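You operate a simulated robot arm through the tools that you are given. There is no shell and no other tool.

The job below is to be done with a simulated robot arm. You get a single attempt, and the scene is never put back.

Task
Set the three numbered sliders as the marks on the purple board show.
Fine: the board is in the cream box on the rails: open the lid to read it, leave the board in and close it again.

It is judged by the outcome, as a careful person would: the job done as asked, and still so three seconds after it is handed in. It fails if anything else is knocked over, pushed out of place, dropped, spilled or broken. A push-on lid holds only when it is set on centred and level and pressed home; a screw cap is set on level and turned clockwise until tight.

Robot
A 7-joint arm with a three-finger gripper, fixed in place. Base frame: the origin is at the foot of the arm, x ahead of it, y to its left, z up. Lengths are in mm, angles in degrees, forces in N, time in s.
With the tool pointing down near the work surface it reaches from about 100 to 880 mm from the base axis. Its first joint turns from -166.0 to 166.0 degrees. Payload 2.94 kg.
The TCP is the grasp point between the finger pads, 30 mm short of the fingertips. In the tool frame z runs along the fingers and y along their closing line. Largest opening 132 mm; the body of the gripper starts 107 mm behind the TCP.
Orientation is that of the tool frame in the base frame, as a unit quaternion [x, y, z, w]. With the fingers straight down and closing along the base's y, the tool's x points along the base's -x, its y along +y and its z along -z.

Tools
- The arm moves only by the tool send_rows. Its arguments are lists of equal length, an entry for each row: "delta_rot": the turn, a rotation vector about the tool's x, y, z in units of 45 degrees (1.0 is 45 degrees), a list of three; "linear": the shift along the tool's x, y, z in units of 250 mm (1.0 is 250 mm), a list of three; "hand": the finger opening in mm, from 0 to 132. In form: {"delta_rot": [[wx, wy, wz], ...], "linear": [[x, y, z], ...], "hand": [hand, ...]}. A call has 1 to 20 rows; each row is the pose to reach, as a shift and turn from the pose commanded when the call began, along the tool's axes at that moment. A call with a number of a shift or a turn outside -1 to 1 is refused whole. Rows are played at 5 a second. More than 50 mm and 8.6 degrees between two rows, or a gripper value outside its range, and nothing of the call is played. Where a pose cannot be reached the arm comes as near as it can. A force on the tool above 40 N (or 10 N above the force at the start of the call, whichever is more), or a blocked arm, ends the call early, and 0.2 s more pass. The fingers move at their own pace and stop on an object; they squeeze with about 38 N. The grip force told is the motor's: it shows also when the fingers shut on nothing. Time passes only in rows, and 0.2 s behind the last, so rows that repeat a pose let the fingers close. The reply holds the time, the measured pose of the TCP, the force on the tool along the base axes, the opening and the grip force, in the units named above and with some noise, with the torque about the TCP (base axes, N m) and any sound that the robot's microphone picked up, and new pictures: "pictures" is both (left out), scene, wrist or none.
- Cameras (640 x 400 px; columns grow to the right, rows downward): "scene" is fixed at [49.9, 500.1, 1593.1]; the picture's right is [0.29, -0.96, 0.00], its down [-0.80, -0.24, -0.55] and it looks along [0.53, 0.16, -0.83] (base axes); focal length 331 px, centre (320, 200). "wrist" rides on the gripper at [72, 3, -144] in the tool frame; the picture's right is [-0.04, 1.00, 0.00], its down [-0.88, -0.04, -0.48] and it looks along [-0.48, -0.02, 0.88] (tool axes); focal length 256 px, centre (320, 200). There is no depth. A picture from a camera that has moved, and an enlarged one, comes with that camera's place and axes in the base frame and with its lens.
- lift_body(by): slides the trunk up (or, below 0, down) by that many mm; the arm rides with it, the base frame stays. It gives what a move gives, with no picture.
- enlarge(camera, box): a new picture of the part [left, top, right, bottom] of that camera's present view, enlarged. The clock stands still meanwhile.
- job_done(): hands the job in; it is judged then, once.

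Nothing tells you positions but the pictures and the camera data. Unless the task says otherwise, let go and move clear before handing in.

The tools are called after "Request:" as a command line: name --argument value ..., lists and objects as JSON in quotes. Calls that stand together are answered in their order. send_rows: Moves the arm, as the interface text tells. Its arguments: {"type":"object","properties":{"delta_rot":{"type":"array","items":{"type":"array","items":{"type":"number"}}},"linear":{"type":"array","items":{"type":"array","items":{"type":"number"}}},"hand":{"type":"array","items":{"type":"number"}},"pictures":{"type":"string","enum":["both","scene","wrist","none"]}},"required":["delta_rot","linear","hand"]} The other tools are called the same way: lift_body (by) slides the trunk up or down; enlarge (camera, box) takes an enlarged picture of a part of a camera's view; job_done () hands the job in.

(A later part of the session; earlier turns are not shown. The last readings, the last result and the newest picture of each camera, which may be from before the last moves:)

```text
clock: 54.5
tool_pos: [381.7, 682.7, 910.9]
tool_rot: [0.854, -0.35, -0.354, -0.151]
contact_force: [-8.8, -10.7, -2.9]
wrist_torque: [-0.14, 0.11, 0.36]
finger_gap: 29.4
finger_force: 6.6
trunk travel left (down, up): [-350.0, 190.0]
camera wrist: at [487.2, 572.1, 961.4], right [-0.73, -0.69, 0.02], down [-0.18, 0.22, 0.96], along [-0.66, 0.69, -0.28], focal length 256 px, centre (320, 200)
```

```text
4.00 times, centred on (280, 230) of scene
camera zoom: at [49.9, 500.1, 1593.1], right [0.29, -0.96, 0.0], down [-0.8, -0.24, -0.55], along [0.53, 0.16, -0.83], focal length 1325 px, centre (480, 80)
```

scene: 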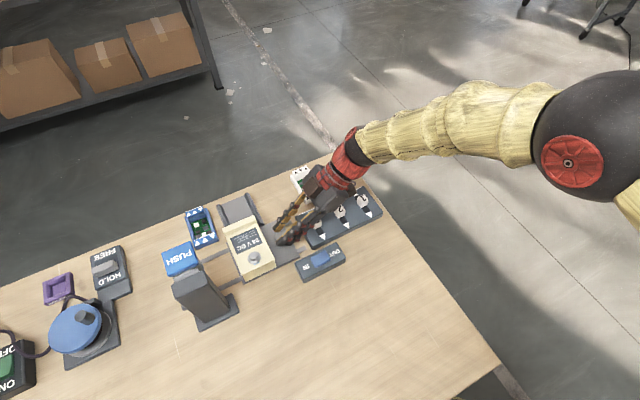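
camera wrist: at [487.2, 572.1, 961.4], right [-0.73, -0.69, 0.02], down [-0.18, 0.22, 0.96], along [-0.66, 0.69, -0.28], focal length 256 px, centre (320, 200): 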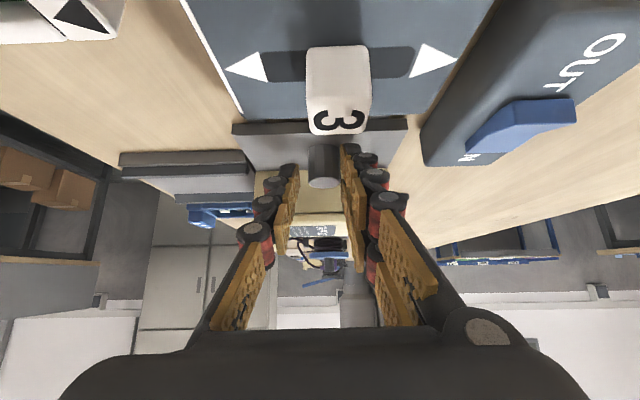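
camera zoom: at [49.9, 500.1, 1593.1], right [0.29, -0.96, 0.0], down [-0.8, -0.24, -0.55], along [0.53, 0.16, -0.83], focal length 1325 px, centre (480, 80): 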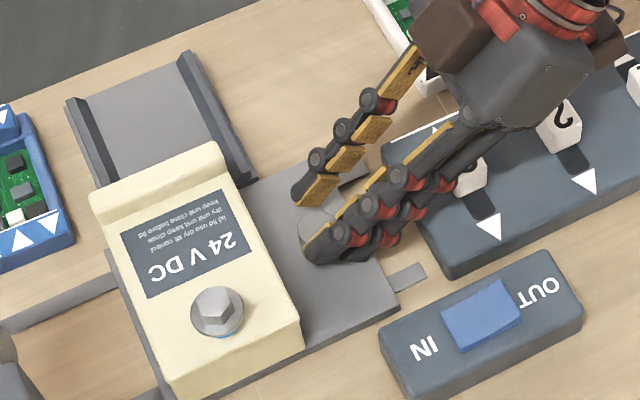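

Request:
send_rows --delta_rot '[[0, 0, 0], [0, 0, 0], [0, 0, 0], [0, 0, 0]]' --linear '[[0, 0.008, 0], [0, 0.016, 0], [0, 0.016, 0], [0, 0.016, 0]]' --hand '[22, 20, 20, 20]' --pictures "wrist"

```text
clock: 55.5
tool_pos: [381.1, 683.1, 912.3]
tool_rot: [0.854, -0.351, -0.353, -0.152]
contact_force: [-5.2, -6.2, -1.4]
wrist_torque: [-0.13, 0.04, 0.23]
finger_gap: 26.1
finger_force: 4.3
trunk travel left (down, up): [-350.0, 190.0]
camera wrist: at [485.5, 570.6, 962.0], right [-0.73, -0.69, 0.02], down [-0.18, 0.22, 0.96], along [-0.66, 0.69, -0.28], focal length 256 px, centre (320, 200)
```

wrist: 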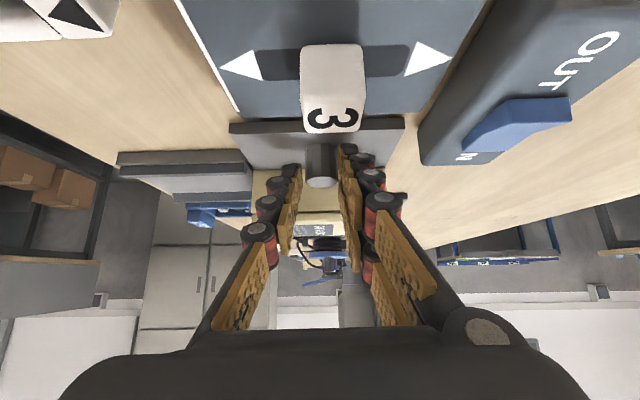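

Request:
send_rows --delta_rot '[[0, 0, 0], [0, 0, 0], [0, 0, 0], [0, 0, 0]]' --linear '[[0, 0.004, 0], [0, 0.008, 0], [0, 0.008, 0], [0, 0.008, 0]]' --hand '[16, 12, 12, 12]' --pictures "none"

```text
clock: 56.5
tool_pos: [379.4, 681.4, 911.7]
tool_rot: [0.854, -0.351, -0.352, -0.154]
contact_force: [-0.4, 0.4, 0.3]
wrist_torque: [0.1, -0.09, -0.05]
finger_gap: 23.0
finger_force: 44.7
trunk travel left (down, up): [-350.0, 190.0]
```

I have a firm grip on the knob. I'll slide the carriage along the rails toward the stop.

Request:
send_rows --delta_rot '[[0, 0, 0], [0, 0, 0], [0, 0, 0], [0, 0, 0]]' --linear '[[-0.0283, 0, 0.0283], [-0.0566, 0, 0.0566], [-0.085, 0, 0.085], [-0.113, 0, 0.113]]' --hand '[12, 12, 12, 12]'

```text
clock: 57.5
tool_pos: [350.1, 709.4, 912.0]
tool_rot: [0.854, -0.351, -0.352, -0.153]
contact_force: [5.4, 7.5, 2.6]
wrist_torque: [-0.05, -0.27, -0.27]
finger_gap: 22.9
finger_force: 44.5
trunk travel left (down, up): [-350.0, 190.0]
camera wrist: at [456.4, 597.9, 962.0], right [-0.73, -0.69, 0.02], down [-0.18, 0.22, 0.96], along [-0.66, 0.7, -0.28], focal length 256 px, centre (320, 200)
```

scene: 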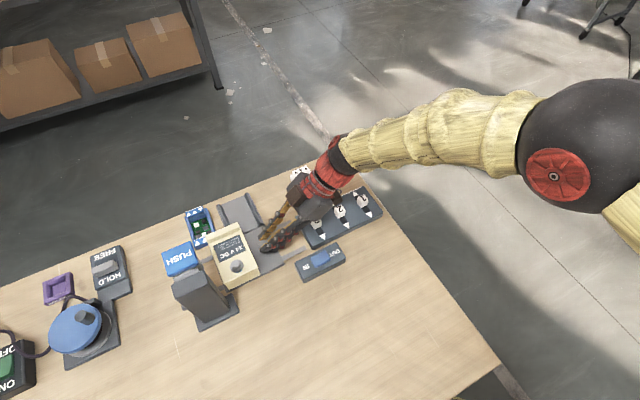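
wrist: 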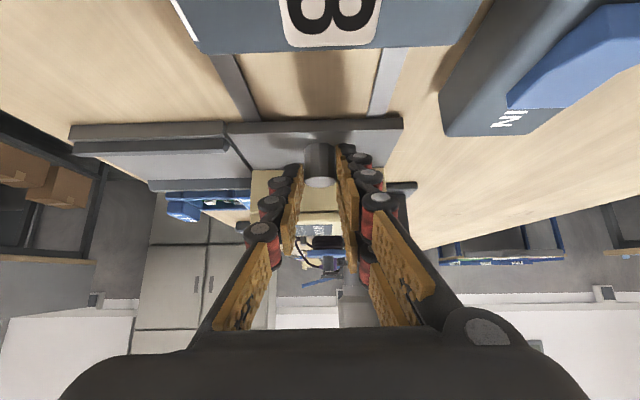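

Request:
send_rows --delta_rot '[[0, 0, 0], [0, 0, 0], [0, 0, 0], [0, 0, 0], [0, 0, 0]]' --linear '[[-0.0283, -0.005, 0.0283], [-0.0566, -0.008, 0.0566], [-0.085, -0.01, 0.085], [-0.113, -0.012, 0.113], [-0.142, -0.014, 0.142]]' --hand '[12, 12, 12, 12, 12]'

Request:
enlarge --camera "scene" --box '[150, 180, 310, 320]'

```text
clock: 58.7
tool_pos: [316.1, 744.3, 911.0]
tool_rot: [0.854, -0.35, -0.354, -0.152]
contact_force: [-8.4, -5.3, 8.0]
wrist_torque: [0.26, 0.51, 0.22]
finger_gap: 23.2
finger_force: 45.1
trunk travel left (down, up): [-350.0, 190.0]
camera wrist: at [421.5, 633.8, 961.8], right [-0.73, -0.69, 0.02], down [-0.18, 0.22, 0.96], along [-0.66, 0.69, -0.28], focal length 256 px, centre (320, 200)
```

scene: 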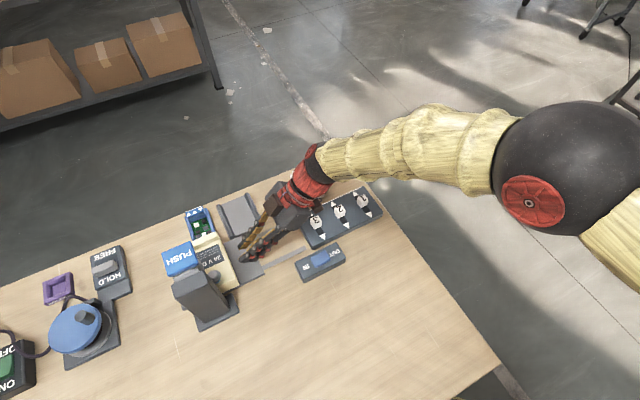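
wrist: 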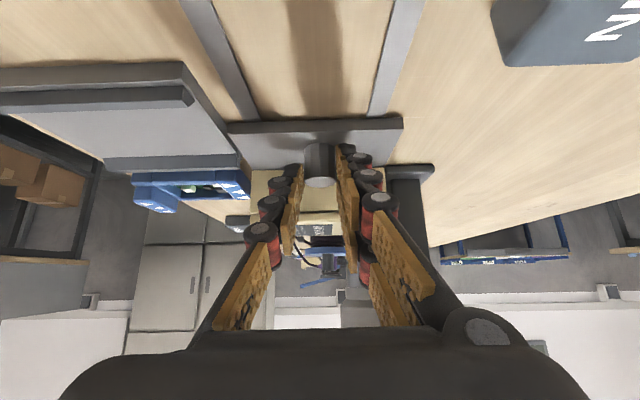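

```text
2.86 times, centred on (230, 250) of scene
camera zoom: at [49.9, 500.1, 1593.1], right [0.29, -0.96, 0.0], down [-0.8, -0.24, -0.55], along [0.53, 0.16, -0.83], focal length 946 px, centre (577, 57)
```

zoom: 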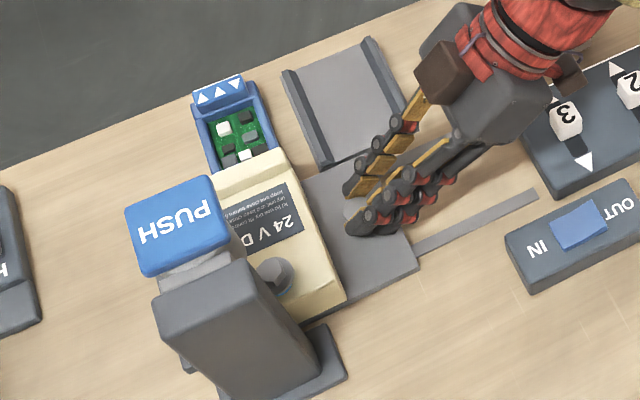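

Request:
send_rows --delta_rot '[[0, 0, 0], [0, 0, 0], [0, 0, 0], [0, 0, 0]]' --linear '[[-0.0141, 0.006, 0.0141], [-0.0283, 0.006, 0.0283], [-0.0424, 0.006, 0.0424], [-0.0566, 0.006, 0.0566]]' --hand '[12, 12, 12, 12]'

Request:
enlarge --camera "scene" --box '[150, 180, 310, 320]'

```text
clock: 59.7
tool_pos: [302.1, 758.8, 911.8]
tool_rot: [0.854, -0.35, -0.352, -0.152]
contact_force: [-6.7, -4.6, 4.5]
wrist_torque: [-0.2, -0.05, 0.08]
finger_gap: 23.2
finger_force: 45.2
trunk travel left (down, up): [-350.0, 190.0]
camera wrist: at [407.4, 647.3, 962.0], right [-0.73, -0.69, 0.02], down [-0.18, 0.22, 0.96], along [-0.66, 0.69, -0.28], focal length 256 px, centre (320, 200)
```

scene: 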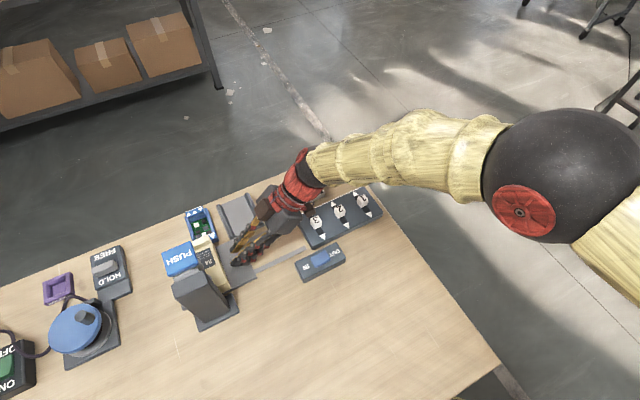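
wrist: 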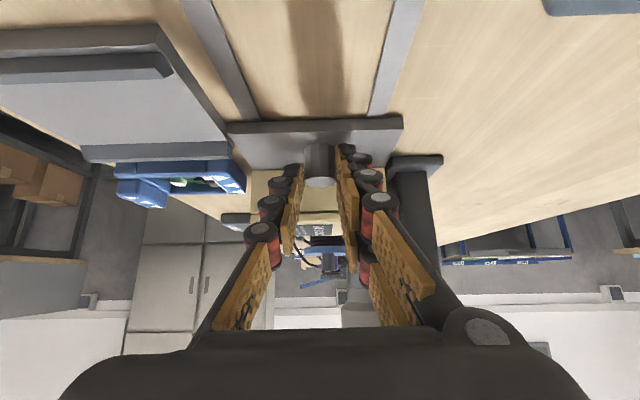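

```text
2.86 times, centred on (230, 250) of scene
camera zoom: at [49.9, 500.1, 1593.1], right [0.29, -0.96, 0.0], down [-0.8, -0.24, -0.55], along [0.53, 0.16, -0.83], focal length 946 px, centre (577, 57)
```

zoom: 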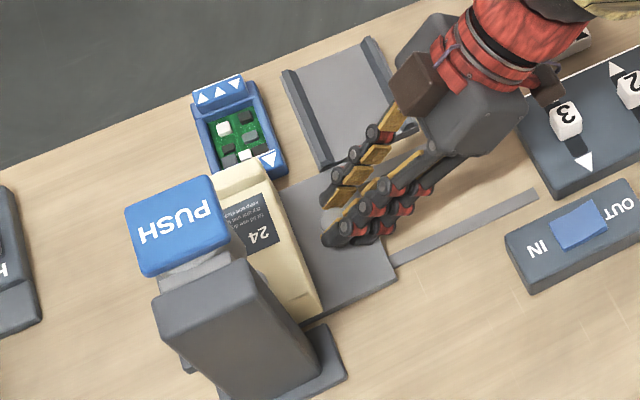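

Request:
send_rows --delta_rot '[[0, 0, 0], [0, 0, 0], [0, 0, 0], [0, 0, 0], [0, 0, 0]]' --linear '[[-0.0085, 0.006, 0.0085], [-0.017, 0.006, 0.017], [-0.0255, 0.006, 0.0255], [-0.034, 0.006, 0.034], [-0.0424, 0.006, 0.0424]]' --hand '[12, 12, 12, 12, 12]' --pictures "wrist"

Request:
enlarge --camera "scene" --box '[150, 180, 310, 320]'

```text
clock: 60.9
tool_pos: [294.4, 764.4, 912.1]
tool_rot: [0.854, -0.351, -0.353, -0.152]
contact_force: [26.6, -27.1, 3.8]
wrist_torque: [-0.31, -0.47, -0.01]
finger_gap: 23.3
finger_force: 45.1
trunk travel left (down, up): [-350.0, 190.0]
camera wrist: at [400.1, 653.7, 962.0], right [-0.73, -0.68, 0.02], down [-0.18, 0.22, 0.96], along [-0.66, 0.7, -0.28], focal length 256 px, centre (320, 200)
```

wrist: 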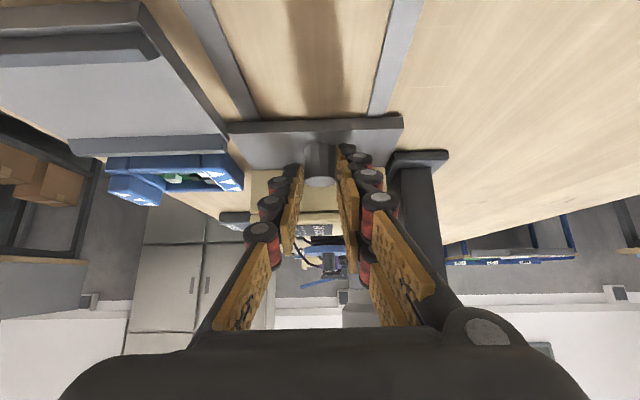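

```text
2.86 times, centred on (230, 250) of scene
camera zoom: at [49.9, 500.1, 1593.1], right [0.29, -0.96, 0.0], down [-0.8, -0.24, -0.55], along [0.53, 0.16, -0.83], focal length 946 px, centre (577, 57)
```

zoom: 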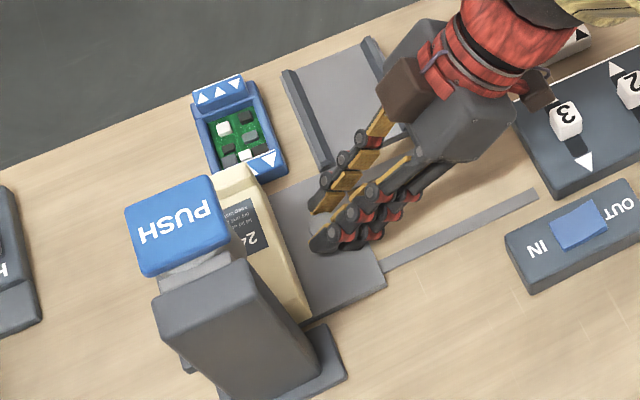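

The carriage is against the stop (38 N). I'll unload, let go, and retreat.

Request:
send_rows --delta_rot '[[0, 0, 0], [0, 0, 0], [0, 0, 0], [0, 0, 0], [0, 0, 0], [0, 0, 0], [0, 0, 0], [0, 0, 0]]' --linear '[[0.008, -0.004, -0.008], [0.012, -0.006, -0.012], [0.012, -0.006, -0.012], [0.012, -0.006, -0.012], [0.012, -0.006, -0.1], [0.012, -0.006, -0.25], [0.0, -0.006, -0.4], [-0.1, -0.006, -0.5]]' --hand '[12, 25, 45, 60, 60, 60, 60, 60]'

Request:
enlarge --camera "wrist" --box '[220, 60, 440, 260]'

Request:
enlarge --camera "scene" --box '[150, 180, 310, 320]'

```text
clock: 62.7
tool_pos: [341.7, 716.9, 1018.7]
tool_rot: [0.854, -0.35, -0.353, -0.152]
contact_force: [-0.8, -0.7, -0.2]
wrist_torque: [0.04, 0.03, -0.04]
finger_gap: 60.0
finger_force: 0.0
trunk travel left (down, up): [-350.0, 190.0]
camera wrist: at [446.3, 606.1, 1069.5], right [-0.73, -0.69, 0.02], down [-0.18, 0.22, 0.96], along [-0.66, 0.69, -0.28], focal length 256 px, centre (320, 200)
```

scene: 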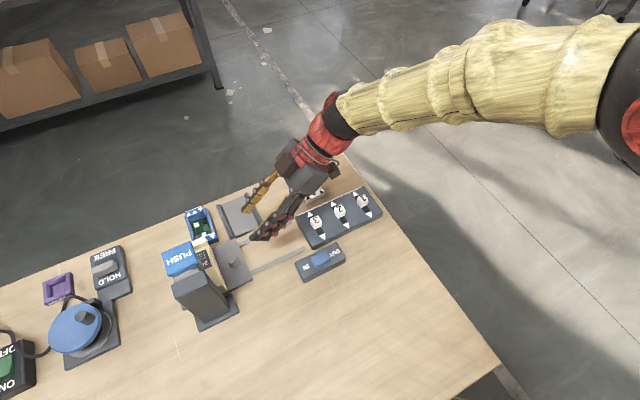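
wrist: 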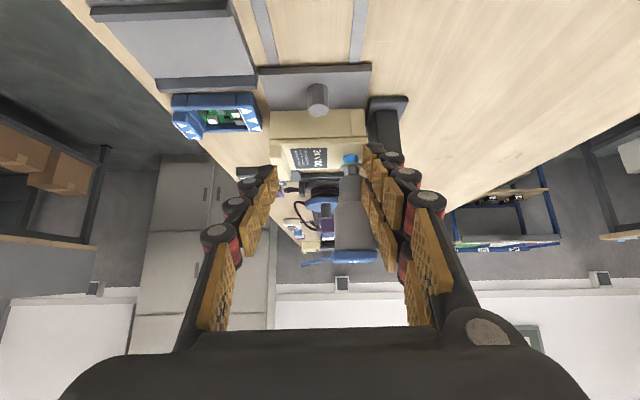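

```text
2.00 times, centred on (330, 160) of wrist
camera zoom: at [446.3, 606.1, 1069.5], right [-0.73, -0.69, 0.02], down [-0.18, 0.22, 0.96], along [-0.66, 0.69, -0.28], focal length 512 px, centre (300, 280)
```

zoom: 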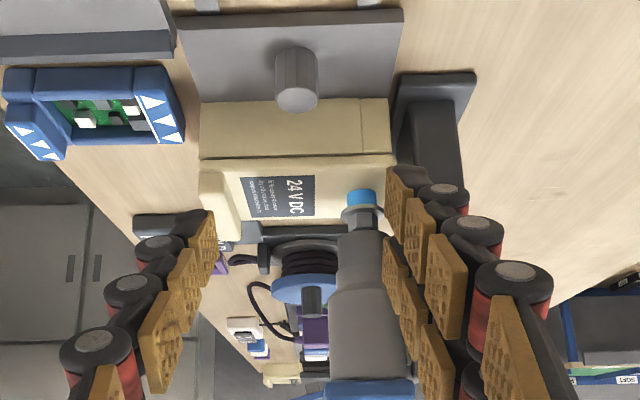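

```text
2.86 times, centred on (230, 250) of scene
camera zoom: at [49.9, 500.1, 1593.1], right [0.29, -0.96, 0.0], down [-0.8, -0.24, -0.55], along [0.53, 0.16, -0.83], focal length 946 px, centre (577, 57)
```

zoom: 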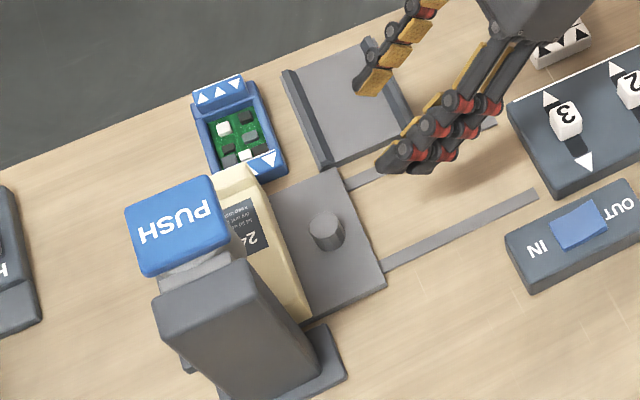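

The bolt now sits right below the plunger. I'll rise and move over the PUSH cap, near (200, 792, 1068), with the fingers closed.

Request:
send_rows --delta_rot '[[0, 0, 0], [0, 0, 0], [0, 0, 0], [0, 0.08, 0], [0, 0.16, 0], [0, 0.25, 0], [0, 0.333, 0]]' --linear '[[-0.114, 0, -0.114], [-0.228, 0, -0.228], [-0.342, 0, -0.342], [-0.446, 0.047, -0.238], [-0.55, 0.095, -0.135], [-0.65, 0.142, -0.03], [-0.756, 0.19, 0.072]]' --hand '[50, 40, 30, 20, 10, 0, 0]'

Request:
enlarge --camera "scene" --box '[150, 180, 310, 320]'

```text
clock: 64.3
tool_pos: [203.4, 788.3, 1136.6]
tool_rot: [0.893, -0.367, -0.237, -0.105]
contact_force: [-0.1, 0.0, -0.2]
wrist_torque: [-0.02, -0.03, -0.02]
finger_gap: 0.0
finger_force: 24.7
trunk travel left (down, up): [-350.0, 190.0]
camera wrist: at [295.3, 689.9, 1225.7], right [-0.73, -0.68, 0.01], down [-0.35, 0.39, 0.85], along [-0.58, 0.62, -0.52], focal length 256 px, centre (320, 200)
```

scene: 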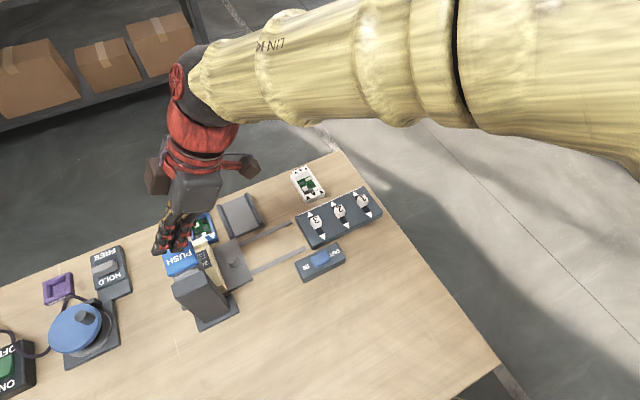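
wrist: 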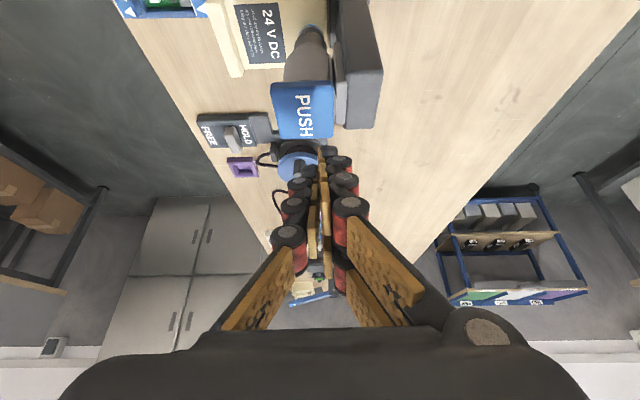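

```text
2.86 times, centred on (230, 250) of scene
camera zoom: at [49.9, 500.1, 1593.1], right [0.29, -0.96, 0.0], down [-0.8, -0.24, -0.55], along [0.53, 0.16, -0.83], focal length 946 px, centre (577, 57)
```

zoom: 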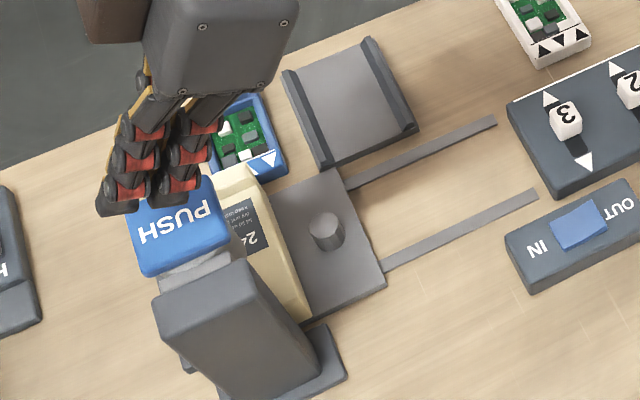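

The PUSH cap's top centre is at (205, 806, 1050). I'll come down to just above it, then press in small steps.

Request:
send_rows --delta_rot '[[0, 0, 0], [0, 0, 0], [0, 0, 0]]' --linear '[[0.026, -0.02, 0.056], [0.052, -0.04, 0.112], [0.078, -0.05, 0.168]]' --hand '[0, 0, 0]' --pictures "wrist"

Request:
enlarge --camera "scene" --box '[150, 180, 310, 320]'

```text
clock: 65.1
tool_pos: [211.0, 800.4, 1092.1]
tool_rot: [0.893, -0.368, -0.238, -0.106]
contact_force: [-0.4, 0.2, 0.8]
wrist_torque: [0.0, -0.03, 0.01]
finger_gap: 0.2
finger_force: 27.8
trunk travel left (down, up): [-350.0, 190.0]
camera wrist: at [302.2, 701.7, 1180.4], right [-0.73, -0.68, 0.01], down [-0.35, 0.39, 0.85], along [-0.58, 0.62, -0.52], focal length 256 px, centre (320, 200)
```

wrist: 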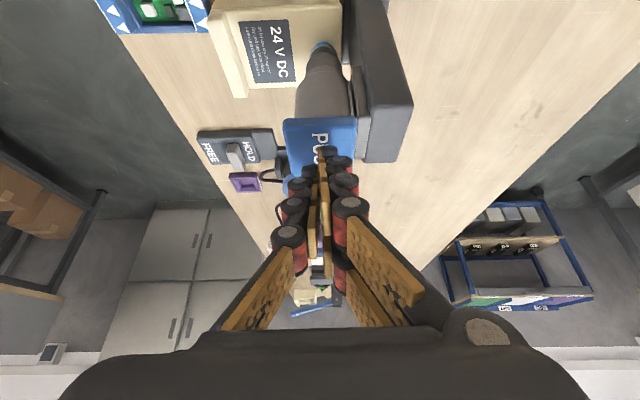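

```text
2.86 times, centred on (230, 250) of scene
camera zoom: at [49.9, 500.1, 1593.1], right [0.29, -0.96, 0.0], down [-0.8, -0.24, -0.55], along [0.53, 0.16, -0.83], focal length 946 px, centre (577, 57)
```

zoom: 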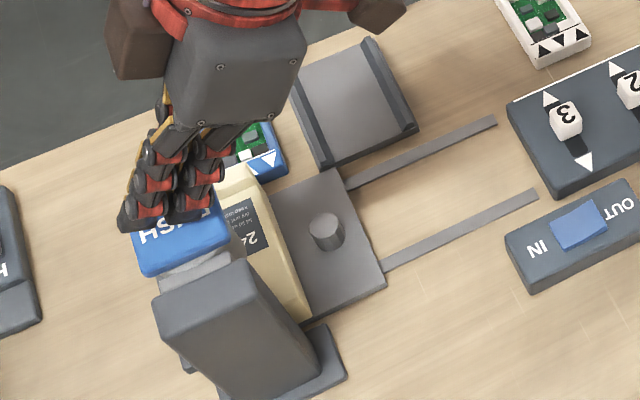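

Request:
send_rows --delta_rot '[[0, 0, 0], [0, 0, 0], [0, 0, 0], [0, 0, 0], [0, 0, 0], [0, 0, 0], [0, 0, 0], [0, 0, 0]]' --linear '[[0.008, 0, 0.0139], [0.016, 0, 0.0277], [0.022, 0, 0.0381], [0.028, 0, 0.0485], [0.034, 0, 0.0589], [0.04, 0, 0.0693], [0.046, 0, 0.0797], [0.052, 0, 0.09]]' --hand '[0, 0, 0, 0, 0, 0, 0, 0]' --pictures "wrist"

Request:
enlarge --camera "scene" --box '[150, 180, 310, 320]'

```text
clock: 66.9
tool_pos: [210.6, 799.9, 1071.4]
tool_rot: [0.892, -0.367, -0.239, -0.109]
contact_force: [-1.3, -7.8, 31.2]
wrist_torque: [-0.39, 0.0, 0.03]
finger_gap: 0.0
finger_force: 28.3
trunk travel left (down, up): [-350.0, 190.0]
camera wrist: at [301.5, 700.6, 1159.3], right [-0.73, -0.68, 0.0], down [-0.35, 0.38, 0.86], along [-0.58, 0.63, -0.52], focal length 256 px, centre (320, 200)
```

wrist: 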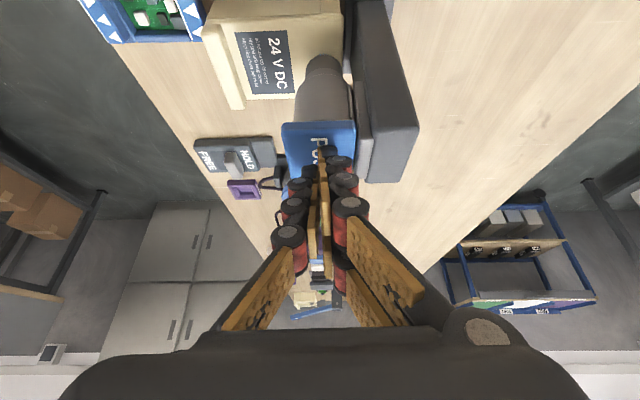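

```text
2.86 times, centred on (230, 250) of scene
camera zoom: at [49.9, 500.1, 1593.1], right [0.29, -0.96, 0.0], down [-0.8, -0.24, -0.55], along [0.53, 0.16, -0.83], focal length 946 px, centre (577, 57)
```

zoom: 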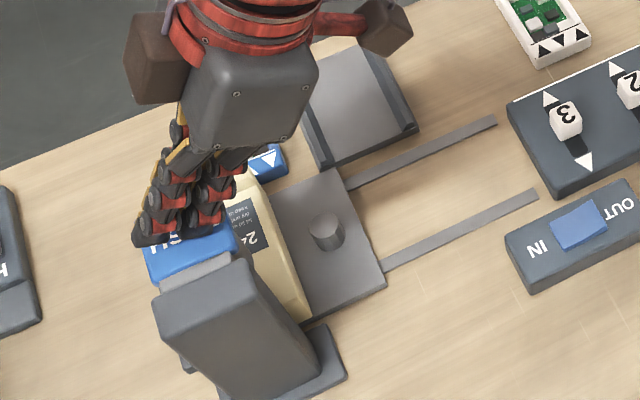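

Request:
enlarge --camera "wrist" --box '[220, 0, 420, 180]'

Request:
send_rows --delta_rot '[[0, 0, 0], [0, 0, 0], [0, 0, 0]]' --linear '[[0.004, 0, 0.007], [0.008, 0, 0.014], [0.01, 0, 0.0173]]' --hand '[0, 0, 0]' --pictures "wrist"

Request:
enlarge --camera "wrist" --box '[220, 0, 420, 180]'

```text
2.22 times, centred on (320, 90) of wrist
camera zoom: at [301.5, 700.6, 1159.3], right [-0.73, -0.68, 0.0], down [-0.35, 0.38, 0.86], along [-0.58, 0.63, -0.52], focal length 569 px, centre (320, 444)
```

zoom: 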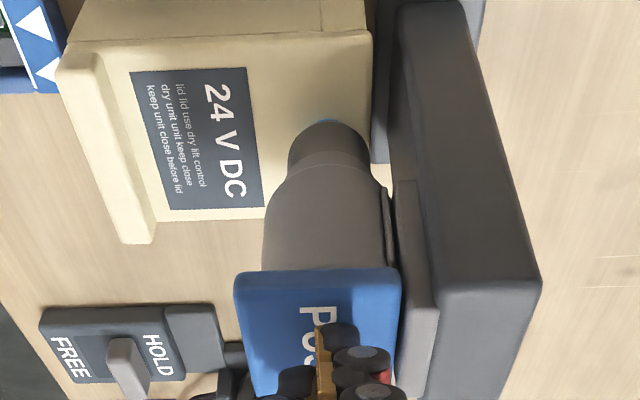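

```text
clock: 67.7
tool_pos: [210.4, 803.8, 1067.4]
tool_rot: [0.893, -0.366, -0.238, -0.111]
contact_force: [-0.9, 1.3, 5.1]
wrist_torque: [0.01, 0.02, -0.01]
finger_gap: 0.1
finger_force: 28.5
trunk travel left (down, up): [-350.0, 190.0]
stopped in row 3: the force on the tool passed its limit at 43 N (the readings are from after the stop); the commanded pose is now the measured one
camera wrist: at [302.2, 703.6, 1155.5], right [-0.73, -0.68, 0.0], down [-0.35, 0.38, 0.86], along [-0.58, 0.63, -0.52], focal length 256 px, centre (320, 200)
```

wrist: 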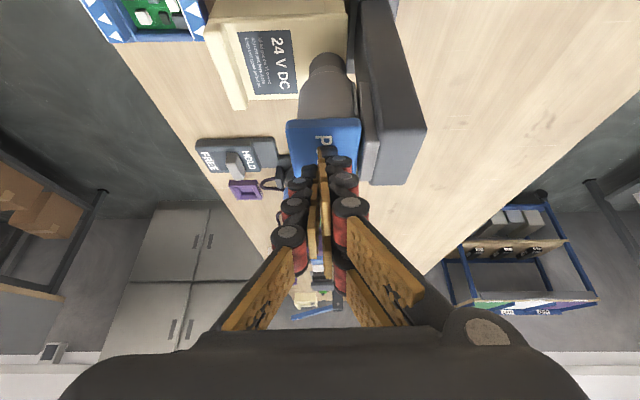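

```text
2.22 times, centred on (320, 90) of wrist
camera zoom: at [302.2, 703.6, 1155.5], right [-0.73, -0.68, 0.0], down [-0.35, 0.38, 0.86], along [-0.58, 0.63, -0.52], focal length 569 px, centre (320, 444)
```

zoom: 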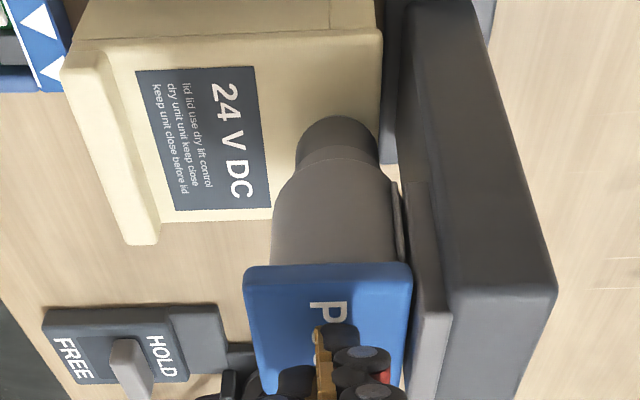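

Request:
send_rows --delta_rot '[[0, 0, 0], [0, 0, 0], [0, 0, 0], [0, 0, 0]]' --linear '[[0.004, 0, 0.007], [0.008, 0, 0.014], [0.012, 0, 0.021], [0.016, 0, 0.028]]' --hand '[0, 0, 0, 0]' --pictures "wrist"

Request:
enlarge --camera "wrist" --box '[220, 0, 420, 180]'

```text
clock: 68.7
tool_pos: [210.1, 802.8, 1062.9]
tool_rot: [0.892, -0.366, -0.239, -0.111]
contact_force: [3.0, 3.0, 28.5]
wrist_torque: [-0.09, -0.08, 0.11]
finger_gap: 0.0
finger_force: 28.5
trunk travel left (down, up): [-350.0, 190.0]
camera wrist: at [302.0, 703.0, 1149.9], right [-0.73, -0.68, 0.0], down [-0.35, 0.38, 0.86], along [-0.58, 0.63, -0.51], focal length 256 px, centre (320, 200)
```

wrist: 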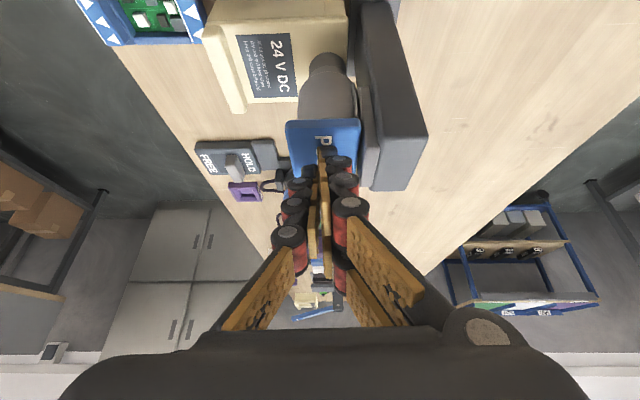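

```text
2.22 times, centred on (320, 90) of wrist
camera zoom: at [302.0, 703.0, 1149.9], right [-0.73, -0.68, 0.0], down [-0.35, 0.38, 0.86], along [-0.58, 0.63, -0.51], focal length 569 px, centre (320, 444)
```

zoom: 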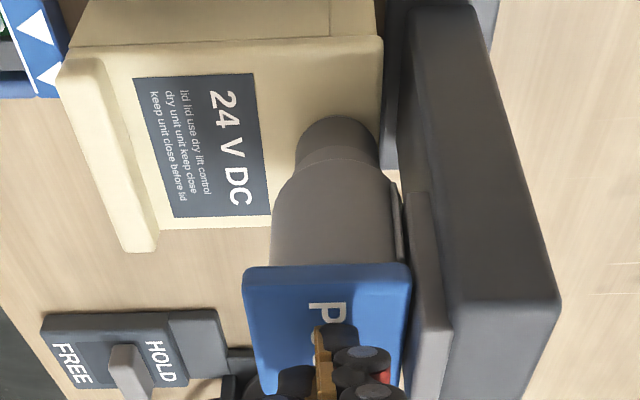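

The press keeps moving (28 N), so I'll continue until it bottoms out.

Request:
send_rows --delta_rot '[[0, 0, 0], [0, 0, 0], [0, 0, 0], [0, 0, 0], [0, 0, 0]]' --linear '[[0.004, 0, 0.007], [0.008, 0, 0.014], [0.012, 0, 0.021], [0.016, 0, 0.028], [0.02, 0, 0.035]]' --hand '[0, 0, 0, 0, 0]' --pictures "none"

Request:
send_rows --delta_rot '[[0, 0, 0], [0, 0, 0], [0, 0, 0], [0, 0, 0], [0, 0, 0]]' --linear '[[0.004, 0, 0.007], [0.008, 0, 0.014], [0.012, 0, 0.021], [0.016, 0, 0.028], [0.02, 0, 0.035]]' --hand '[0, 0, 0, 0, 0]' --pictures "wrist"

Request:
enlarge --camera "wrist" --box '[220, 0, 420, 180]'

```text
clock: 69.3
tool_pos: [210.5, 804.2, 1061.7]
tool_rot: [0.892, -0.366, -0.24, -0.114]
contact_force: [-0.7, -0.7, 8.5]
wrist_torque: [-0.1, -0.02, 0.01]
finger_gap: 0.1
finger_force: 28.6
trunk travel left (down, up): [-350.0, 190.0]
stopped in row 3: the force on the tool passed its limit at 41 N (the readings are from after the stop); the commanded pose is now the measured one
```

```text
clock: 70.2
tool_pos: [212.5, 808.5, 1062.0]
tool_rot: [0.891, -0.365, -0.241, -0.119]
contact_force: [-1.2, -0.3, 10.9]
wrist_torque: [-0.09, 0.02, 0.04]
finger_gap: 0.0
finger_force: 28.6
trunk travel left (down, up): [-350.0, 190.0]
stopped in row 4: the force on the tool passed its limit at 42 N (the readings are from after the stop); the commanded pose is now the measured one
camera wrist: at [302.8, 707.7, 1148.2], right [-0.73, -0.68, -0.01], down [-0.35, 0.36, 0.86], along [-0.58, 0.64, -0.51], focal length 256 px, centre (320, 200)
```

wrist: 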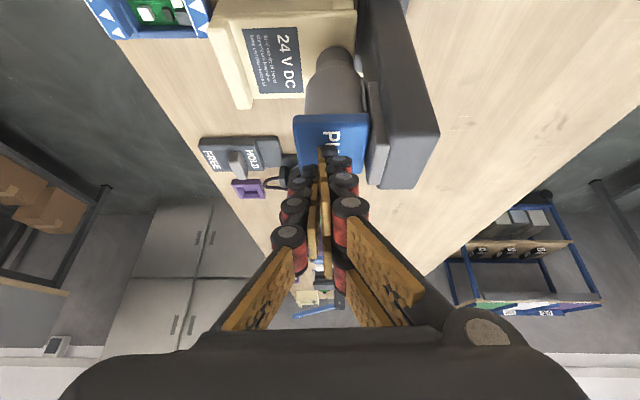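

```text
2.22 times, centred on (320, 90) of wrist
camera zoom: at [302.8, 707.7, 1148.2], right [-0.73, -0.68, -0.01], down [-0.35, 0.36, 0.86], along [-0.58, 0.64, -0.51], focal length 569 px, centre (320, 444)
```

zoom: 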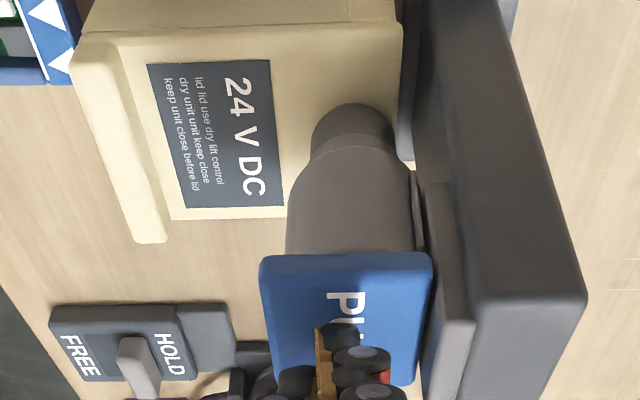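

It has bottomed out at about 1062. I'll lift off and check the bolt.

Request:
send_rows --delta_rot '[[0, 0, 0], [0, 0, 0], [0, 0, 0], [0, 0, 0]]' --linear '[[-0.02, 0, -0.035], [-0.08, 0, -0.139], [-0.16, 0, -0.277], [-0.22, 0, -0.381]]' --hand '[0, 0, 0, 0]' --pictures "wrist"

Request:
enlarge --camera "wrist" --box '[220, 0, 420, 180]'

Request:
enlarge --camera "scene" --box '[150, 180, 310, 320]'

```text
clock: 71.2
tool_pos: [211.2, 803.1, 1170.3]
tool_rot: [0.891, -0.366, -0.24, -0.116]
contact_force: [0.2, -0.4, -0.2]
wrist_torque: [0.04, 0.01, -0.01]
finger_gap: 0.0
finger_force: 28.6
trunk travel left (down, up): [-350.0, 190.0]
camera wrist: at [302.7, 703.0, 1256.9], right [-0.73, -0.68, -0.01], down [-0.35, 0.37, 0.86], along [-0.58, 0.63, -0.51], focal length 256 px, centre (320, 200)
```

wrist: 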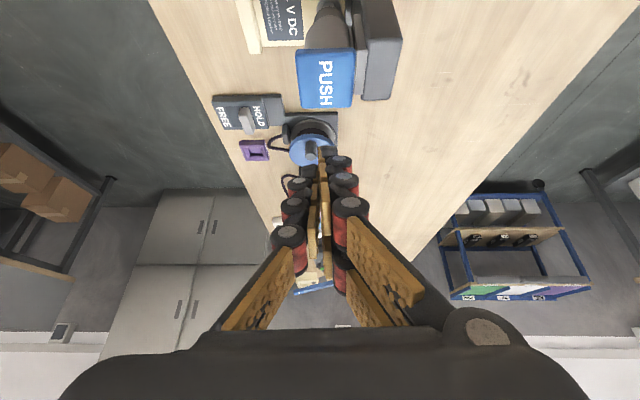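

```text
2.22 times, centred on (320, 90) of wrist
camera zoom: at [302.7, 703.0, 1256.9], right [-0.73, -0.68, -0.01], down [-0.35, 0.37, 0.86], along [-0.58, 0.63, -0.51], focal length 569 px, centre (320, 444)
```

zoom: 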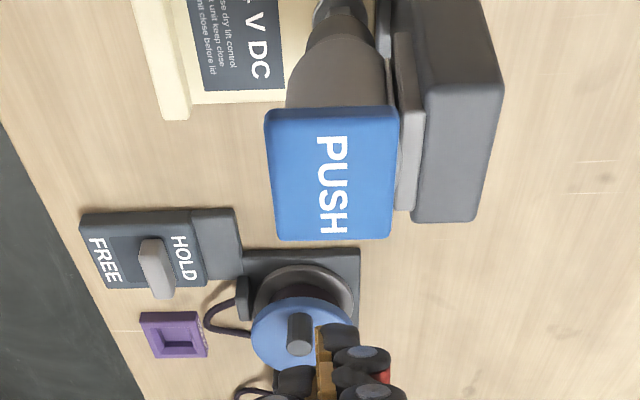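

```text
2.86 times, centred on (230, 250) of scene
camera zoom: at [49.9, 500.1, 1593.1], right [0.29, -0.96, 0.0], down [-0.8, -0.24, -0.55], along [0.53, 0.16, -0.83], focal length 946 px, centre (577, 57)
```

zoom: 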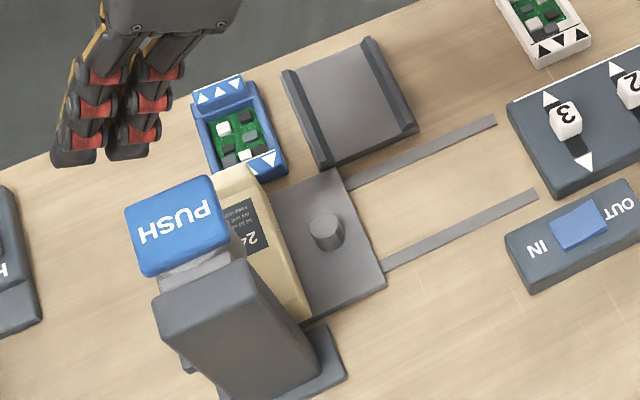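

Request:
send_rows --delta_rot '[[0, 0, 0], [0, -0.08, 0], [0, -0.16, 0], [0, -0.24, 0], [0, -0.32, 0], [0, -0.37, 0], [0, -0.37, 0]]' --linear '[[0.13, -0.03, -0.077], [0.26, -0.06, -0.153], [0.4, -0.09, -0.23], [0.53, -0.12, -0.306], [0.63, -0.12, -0.133], [0.73, -0.12, 0.04], [0.83, -0.12, 0.214]]' --hand '[10, 20, 30, 40, 50, 60, 60]' --pictures "wrist"

Request:
enlarge --camera "wrist" --box '[220, 60, 440, 260]'

```text
refused: row 7 steps farther than a row can; nothing moved
```

```text
2.00 times, centred on (330, 160) of wrist
camera zoom: at [302.7, 703.0, 1256.9], right [-0.73, -0.68, -0.01], down [-0.35, 0.37, 0.86], along [-0.58, 0.63, -0.51], focal length 512 px, centre (300, 280)
```

zoom: 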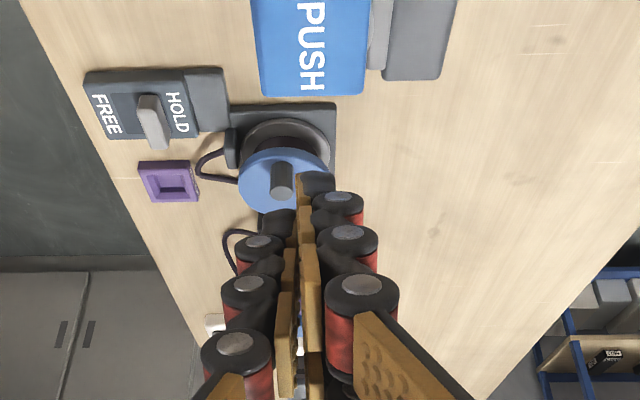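

The last row was slightly too long, so nothing moved. I'll resend it with smaller steps.

Request:
send_rows --delta_rot '[[0, 0, 0], [0, -0.08, 0], [0, -0.16, 0], [0, -0.24, 0], [0, -0.32, 0], [0, -0.37, 0], [0, -0.37, 0], [0, -0.37, 0]]' --linear '[[0.13, -0.03, -0.077], [0.26, -0.06, -0.153], [0.4, -0.09, -0.23], [0.53, -0.12, -0.306], [0.61, -0.12, -0.17], [0.69, -0.12, -0.04], [0.76, -0.12, 0.09], [0.83, -0.12, 0.214]]' --hand '[10, 20, 30, 40, 50, 60, 60, 60]' --pictures "wrist"

Request:
enlarge --camera "wrist" --box '[220, 60, 440, 260]'

```text
clock: 73.0
tool_pos: [343.2, 723.4, 1017.1]
tool_rot: [0.847, -0.345, -0.366, -0.169]
contact_force: [0.4, 1.3, 0.4]
wrist_torque: [-0.08, -0.03, 0.04]
finger_gap: 60.2
finger_force: 0.1
trunk travel left (down, up): [-350.0, 190.0]
camera wrist: at [449.1, 609.8, 1060.6], right [-0.73, -0.69, 0.0], down [-0.17, 0.18, 0.97], along [-0.66, 0.71, -0.24], focal length 256 px, centre (320, 200)
```

wrist: 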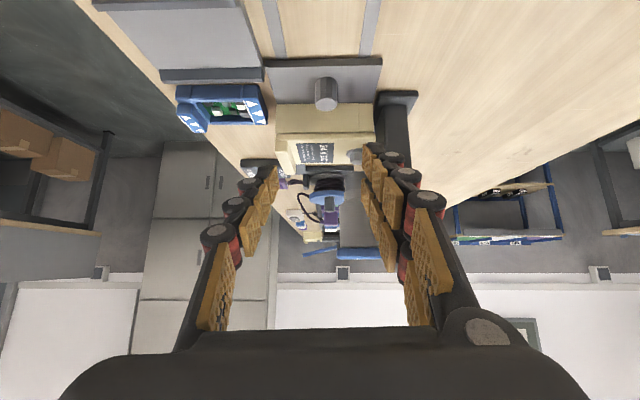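

```text
2.00 times, centred on (330, 160) of wrist
camera zoom: at [449.1, 609.8, 1060.6], right [-0.73, -0.69, 0.0], down [-0.17, 0.18, 0.97], along [-0.66, 0.71, -0.24], focal length 512 px, centre (300, 280)
```

zoom: 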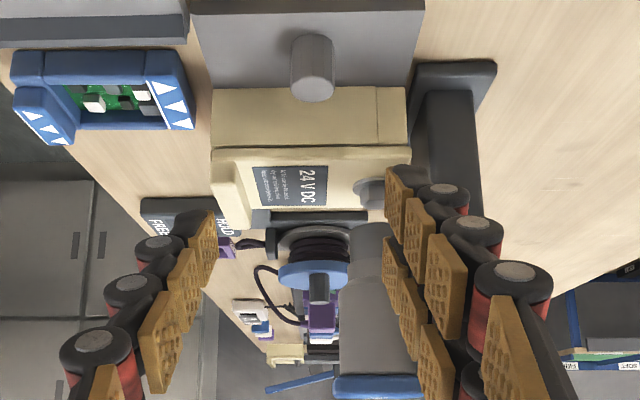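

The bolt is now pressed in, with no blue showing. Next I'll take the knob again and bring the carriage back in line with the channel.

Request:
send_rows --delta_rot '[[0, 0.03, 0], [0, 0.06, 0], [0, 0.06, 0], [0, 0.06, 0], [0, 0.06, 0], [0, 0.06, 0]]' --linear '[[0.07, 0.02, 0.05], [0.141, 0.038, 0.12], [0.141, 0.038, 0.22], [0.141, 0.038, 0.32], [0.141, 0.038, 0.42], [0.141, 0.038, 0.46]]' --hand '[60, 60, 60, 60, 60, 60]' --pictures "wrist"

Request:
enlarge --camera "wrist" --box '[230, 90, 410, 270]'

```text
clock: 74.3
tool_pos: [295.2, 761.2, 913.0]
tool_rot: [0.856, -0.35, -0.346, -0.161]
contact_force: [0.3, 0.5, 0.2]
wrist_torque: [-0.02, -0.02, 0.01]
finger_gap: 60.0
finger_force: 0.0
trunk travel left (down, up): [-350.0, 190.0]
camera wrist: at [398.8, 648.9, 963.5], right [-0.73, -0.68, 0.0], down [-0.2, 0.21, 0.96], along [-0.65, 0.7, -0.29], focal length 256 px, centre (320, 200)
```

wrist: 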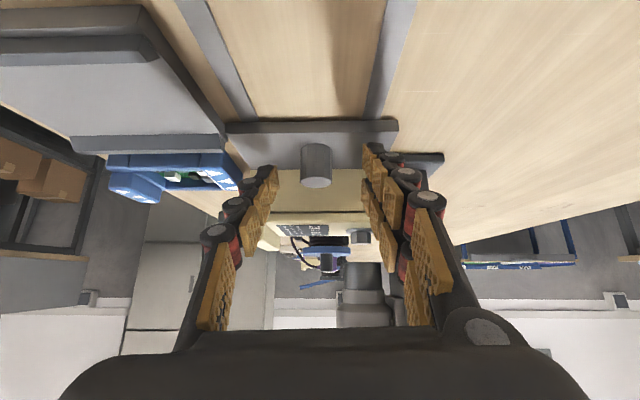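

```text
2.22 times, centred on (320, 180) of wrist
camera zoom: at [398.8, 648.9, 963.5], right [-0.73, -0.68, 0.0], down [-0.2, 0.21, 0.96], along [-0.65, 0.7, -0.29], focal length 569 px, centre (320, 244)
```

zoom: 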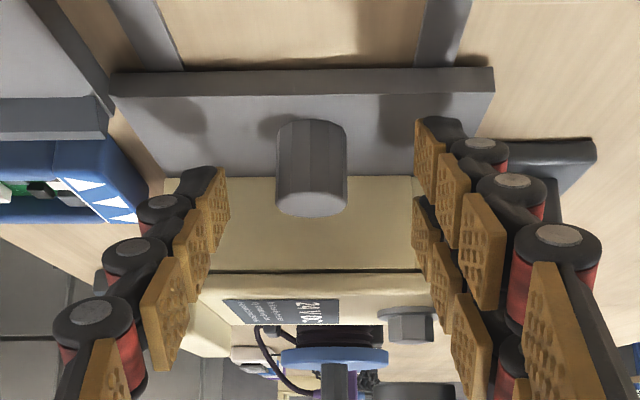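

Request:
send_rows --delta_rot '[[0, 0, 0], [0, 0, 0], [0, 0, 0], [0, 0, 0], [0, 0, 0], [0, 0, 0]]' --linear '[[0, -0.008, 0], [0, -0.008, 0], [0, -0.008, 0], [0, -0.008, 0], [0, -0.008, 0], [0, -0.008, 0]]' --hand '[48, 34, 20, 12, 12, 12]' --pictures "none"

```text
clock: 75.8
tool_pos: [297.0, 763.1, 914.2]
tool_rot: [0.857, -0.348, -0.346, -0.16]
contact_force: [2.9, 5.1, 0.0]
wrist_torque: [0.07, -0.13, -0.07]
finger_gap: 22.9
finger_force: 43.5
trunk travel left (down, up): [-350.0, 190.0]
```

Request:
send_rows --delta_rot '[[0, 0, 0], [0, 0, 0], [0, 0, 0], [0, 0, 0], [0, 0, 0], [0, 0, 0], [0, 0, 0], [0, 0, 0]]' --linear '[[0.041, 0, -0.041], [0.082, 0, -0.082], [0.123, 0, -0.123], [0.164, 0, -0.163], [0.205, 0, -0.204], [0.246, 0, -0.245], [0.287, 0, -0.286], [0.32, 0, -0.318]]' --hand '[12, 12, 12, 12, 12, 12, 12, 12]'

Request:
enlarge --camera "scene" --box '[210, 180, 330, 280]'

```text
clock: 77.5
tool_pos: [376.2, 684.1, 913.1]
tool_rot: [0.857, -0.348, -0.347, -0.159]
contact_force: [18.4, 16.3, -1.5]
wrist_torque: [0.17, -0.47, -0.45]
finger_gap: 22.5
finger_force: 45.1
trunk travel left (down, up): [-350.0, 190.0]
camera wrist: at [480.0, 571.4, 964.8], right [-0.73, -0.68, 0.0], down [-0.2, 0.21, 0.96], along [-0.65, 0.7, -0.29], focal length 256 px, centre (320, 200)
```

scene: 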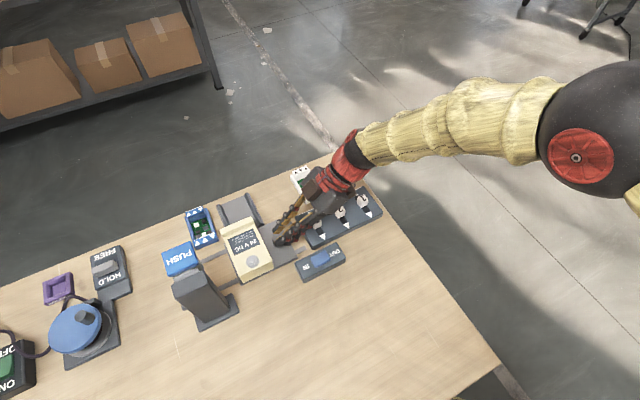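
wrist: 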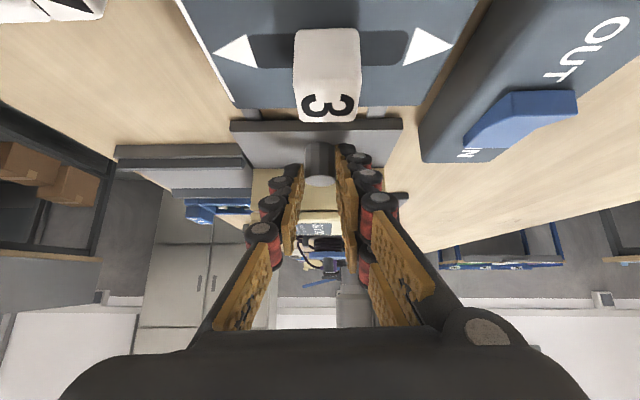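

```text
4.00 times, centred on (270, 230) of scene
camera zoom: at [49.9, 500.1, 1593.1], right [0.29, -0.96, 0.0], down [-0.8, -0.24, -0.55], along [0.53, 0.16, -0.83], focal length 1325 px, centre (520, 80)
```

zoom: 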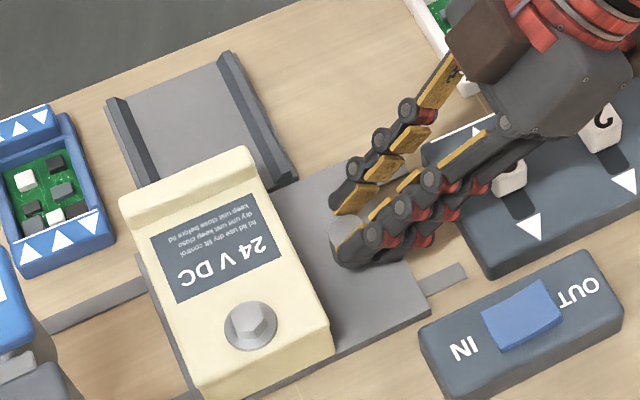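

Request:
send_rows --delta_rot '[[0, 0, 0], [0, 0, 0], [0, 0, 0], [0, 0, 0]]' --linear '[[0.012, -0.01, -0.012], [0.026, -0.01, -0.026], [0.04, -0.01, -0.04], [0.052, -0.01, -0.052]]' --hand '[12, 12, 12, 12]' --pictures "wrist"

Request:
enlarge --camera "scene" --box '[210, 185, 310, 285]'

```text
clock: 78.5
tool_pos: [388.5, 669.8, 914.2]
tool_rot: [0.856, -0.347, -0.348, -0.159]
contact_force: [5.4, 6.8, 3.8]
wrist_torque: [0.18, 0.16, -0.29]
finger_gap: 22.1
finger_force: 44.7
trunk travel left (down, up): [-350.0, 190.0]
camera wrist: at [493.2, 559.2, 964.8], right [-0.73, -0.68, 0.0], down [-0.2, 0.21, 0.96], along [-0.66, 0.7, -0.29], focal length 256 px, centre (320, 200)
```

wrist: 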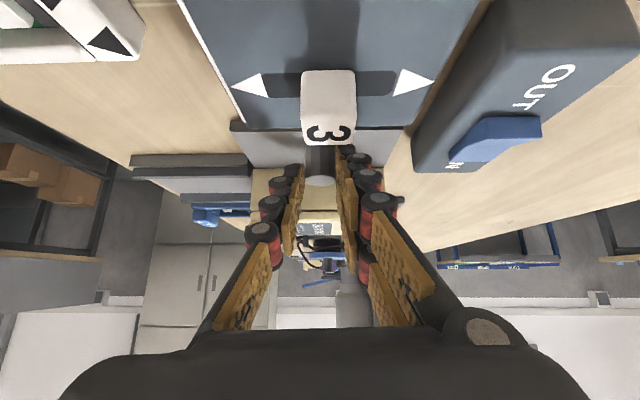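

```text
4.00 times, centred on (260, 235) of scene
camera zoom: at [49.9, 500.1, 1593.1], right [0.29, -0.96, 0.0], down [-0.8, -0.24, -0.55], along [0.53, 0.16, -0.83], focal length 1325 px, centre (560, 60)
```

zoom: 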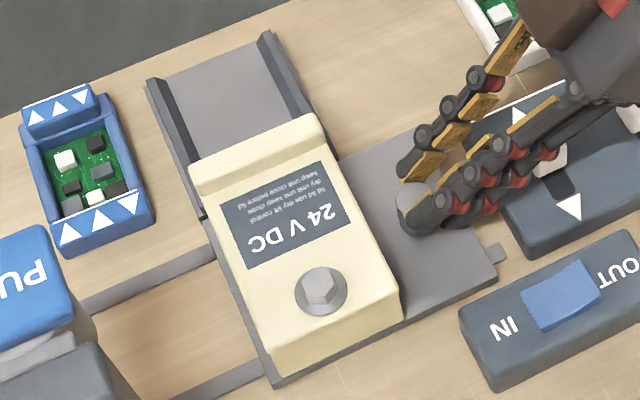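

Request:
send_rows --delta_rot '[[0, 0, 0], [0, 0, 0], [0, 0, 0]]' --linear '[[0.006, -0.002, -0.006], [0.012, -0.002, -0.012], [0.016, -0.002, -0.016]]' --hand '[12, 12, 12]' --pictures "none"

Request:
enlarge --camera "scene" --box '[210, 185, 310, 285]'

```text
clock: 79.3
tool_pos: [393.9, 665.9, 915.1]
tool_rot: [0.856, -0.349, -0.346, -0.159]
contact_force: [2.0, -1.9, 10.4]
wrist_torque: [0.1, 0.08, 0.02]
finger_gap: 10.7
finger_force: 0.0
trunk travel left (down, up): [-350.0, 190.0]
```

```text
4.00 times, centred on (260, 235) of scene
camera zoom: at [49.9, 500.1, 1593.1], right [0.29, -0.96, 0.0], down [-0.8, -0.24, -0.55], along [0.53, 0.16, -0.83], focal length 1325 px, centre (560, 60)
```

zoom: 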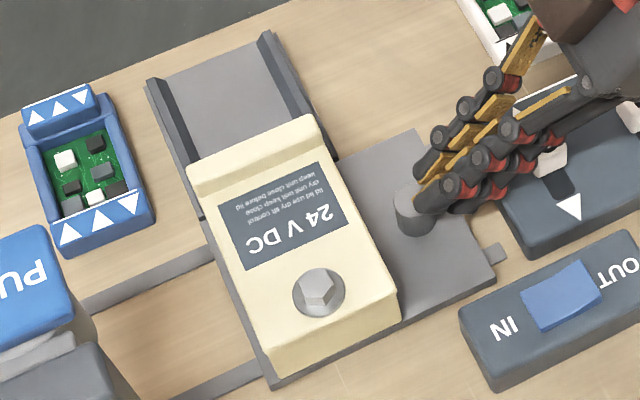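

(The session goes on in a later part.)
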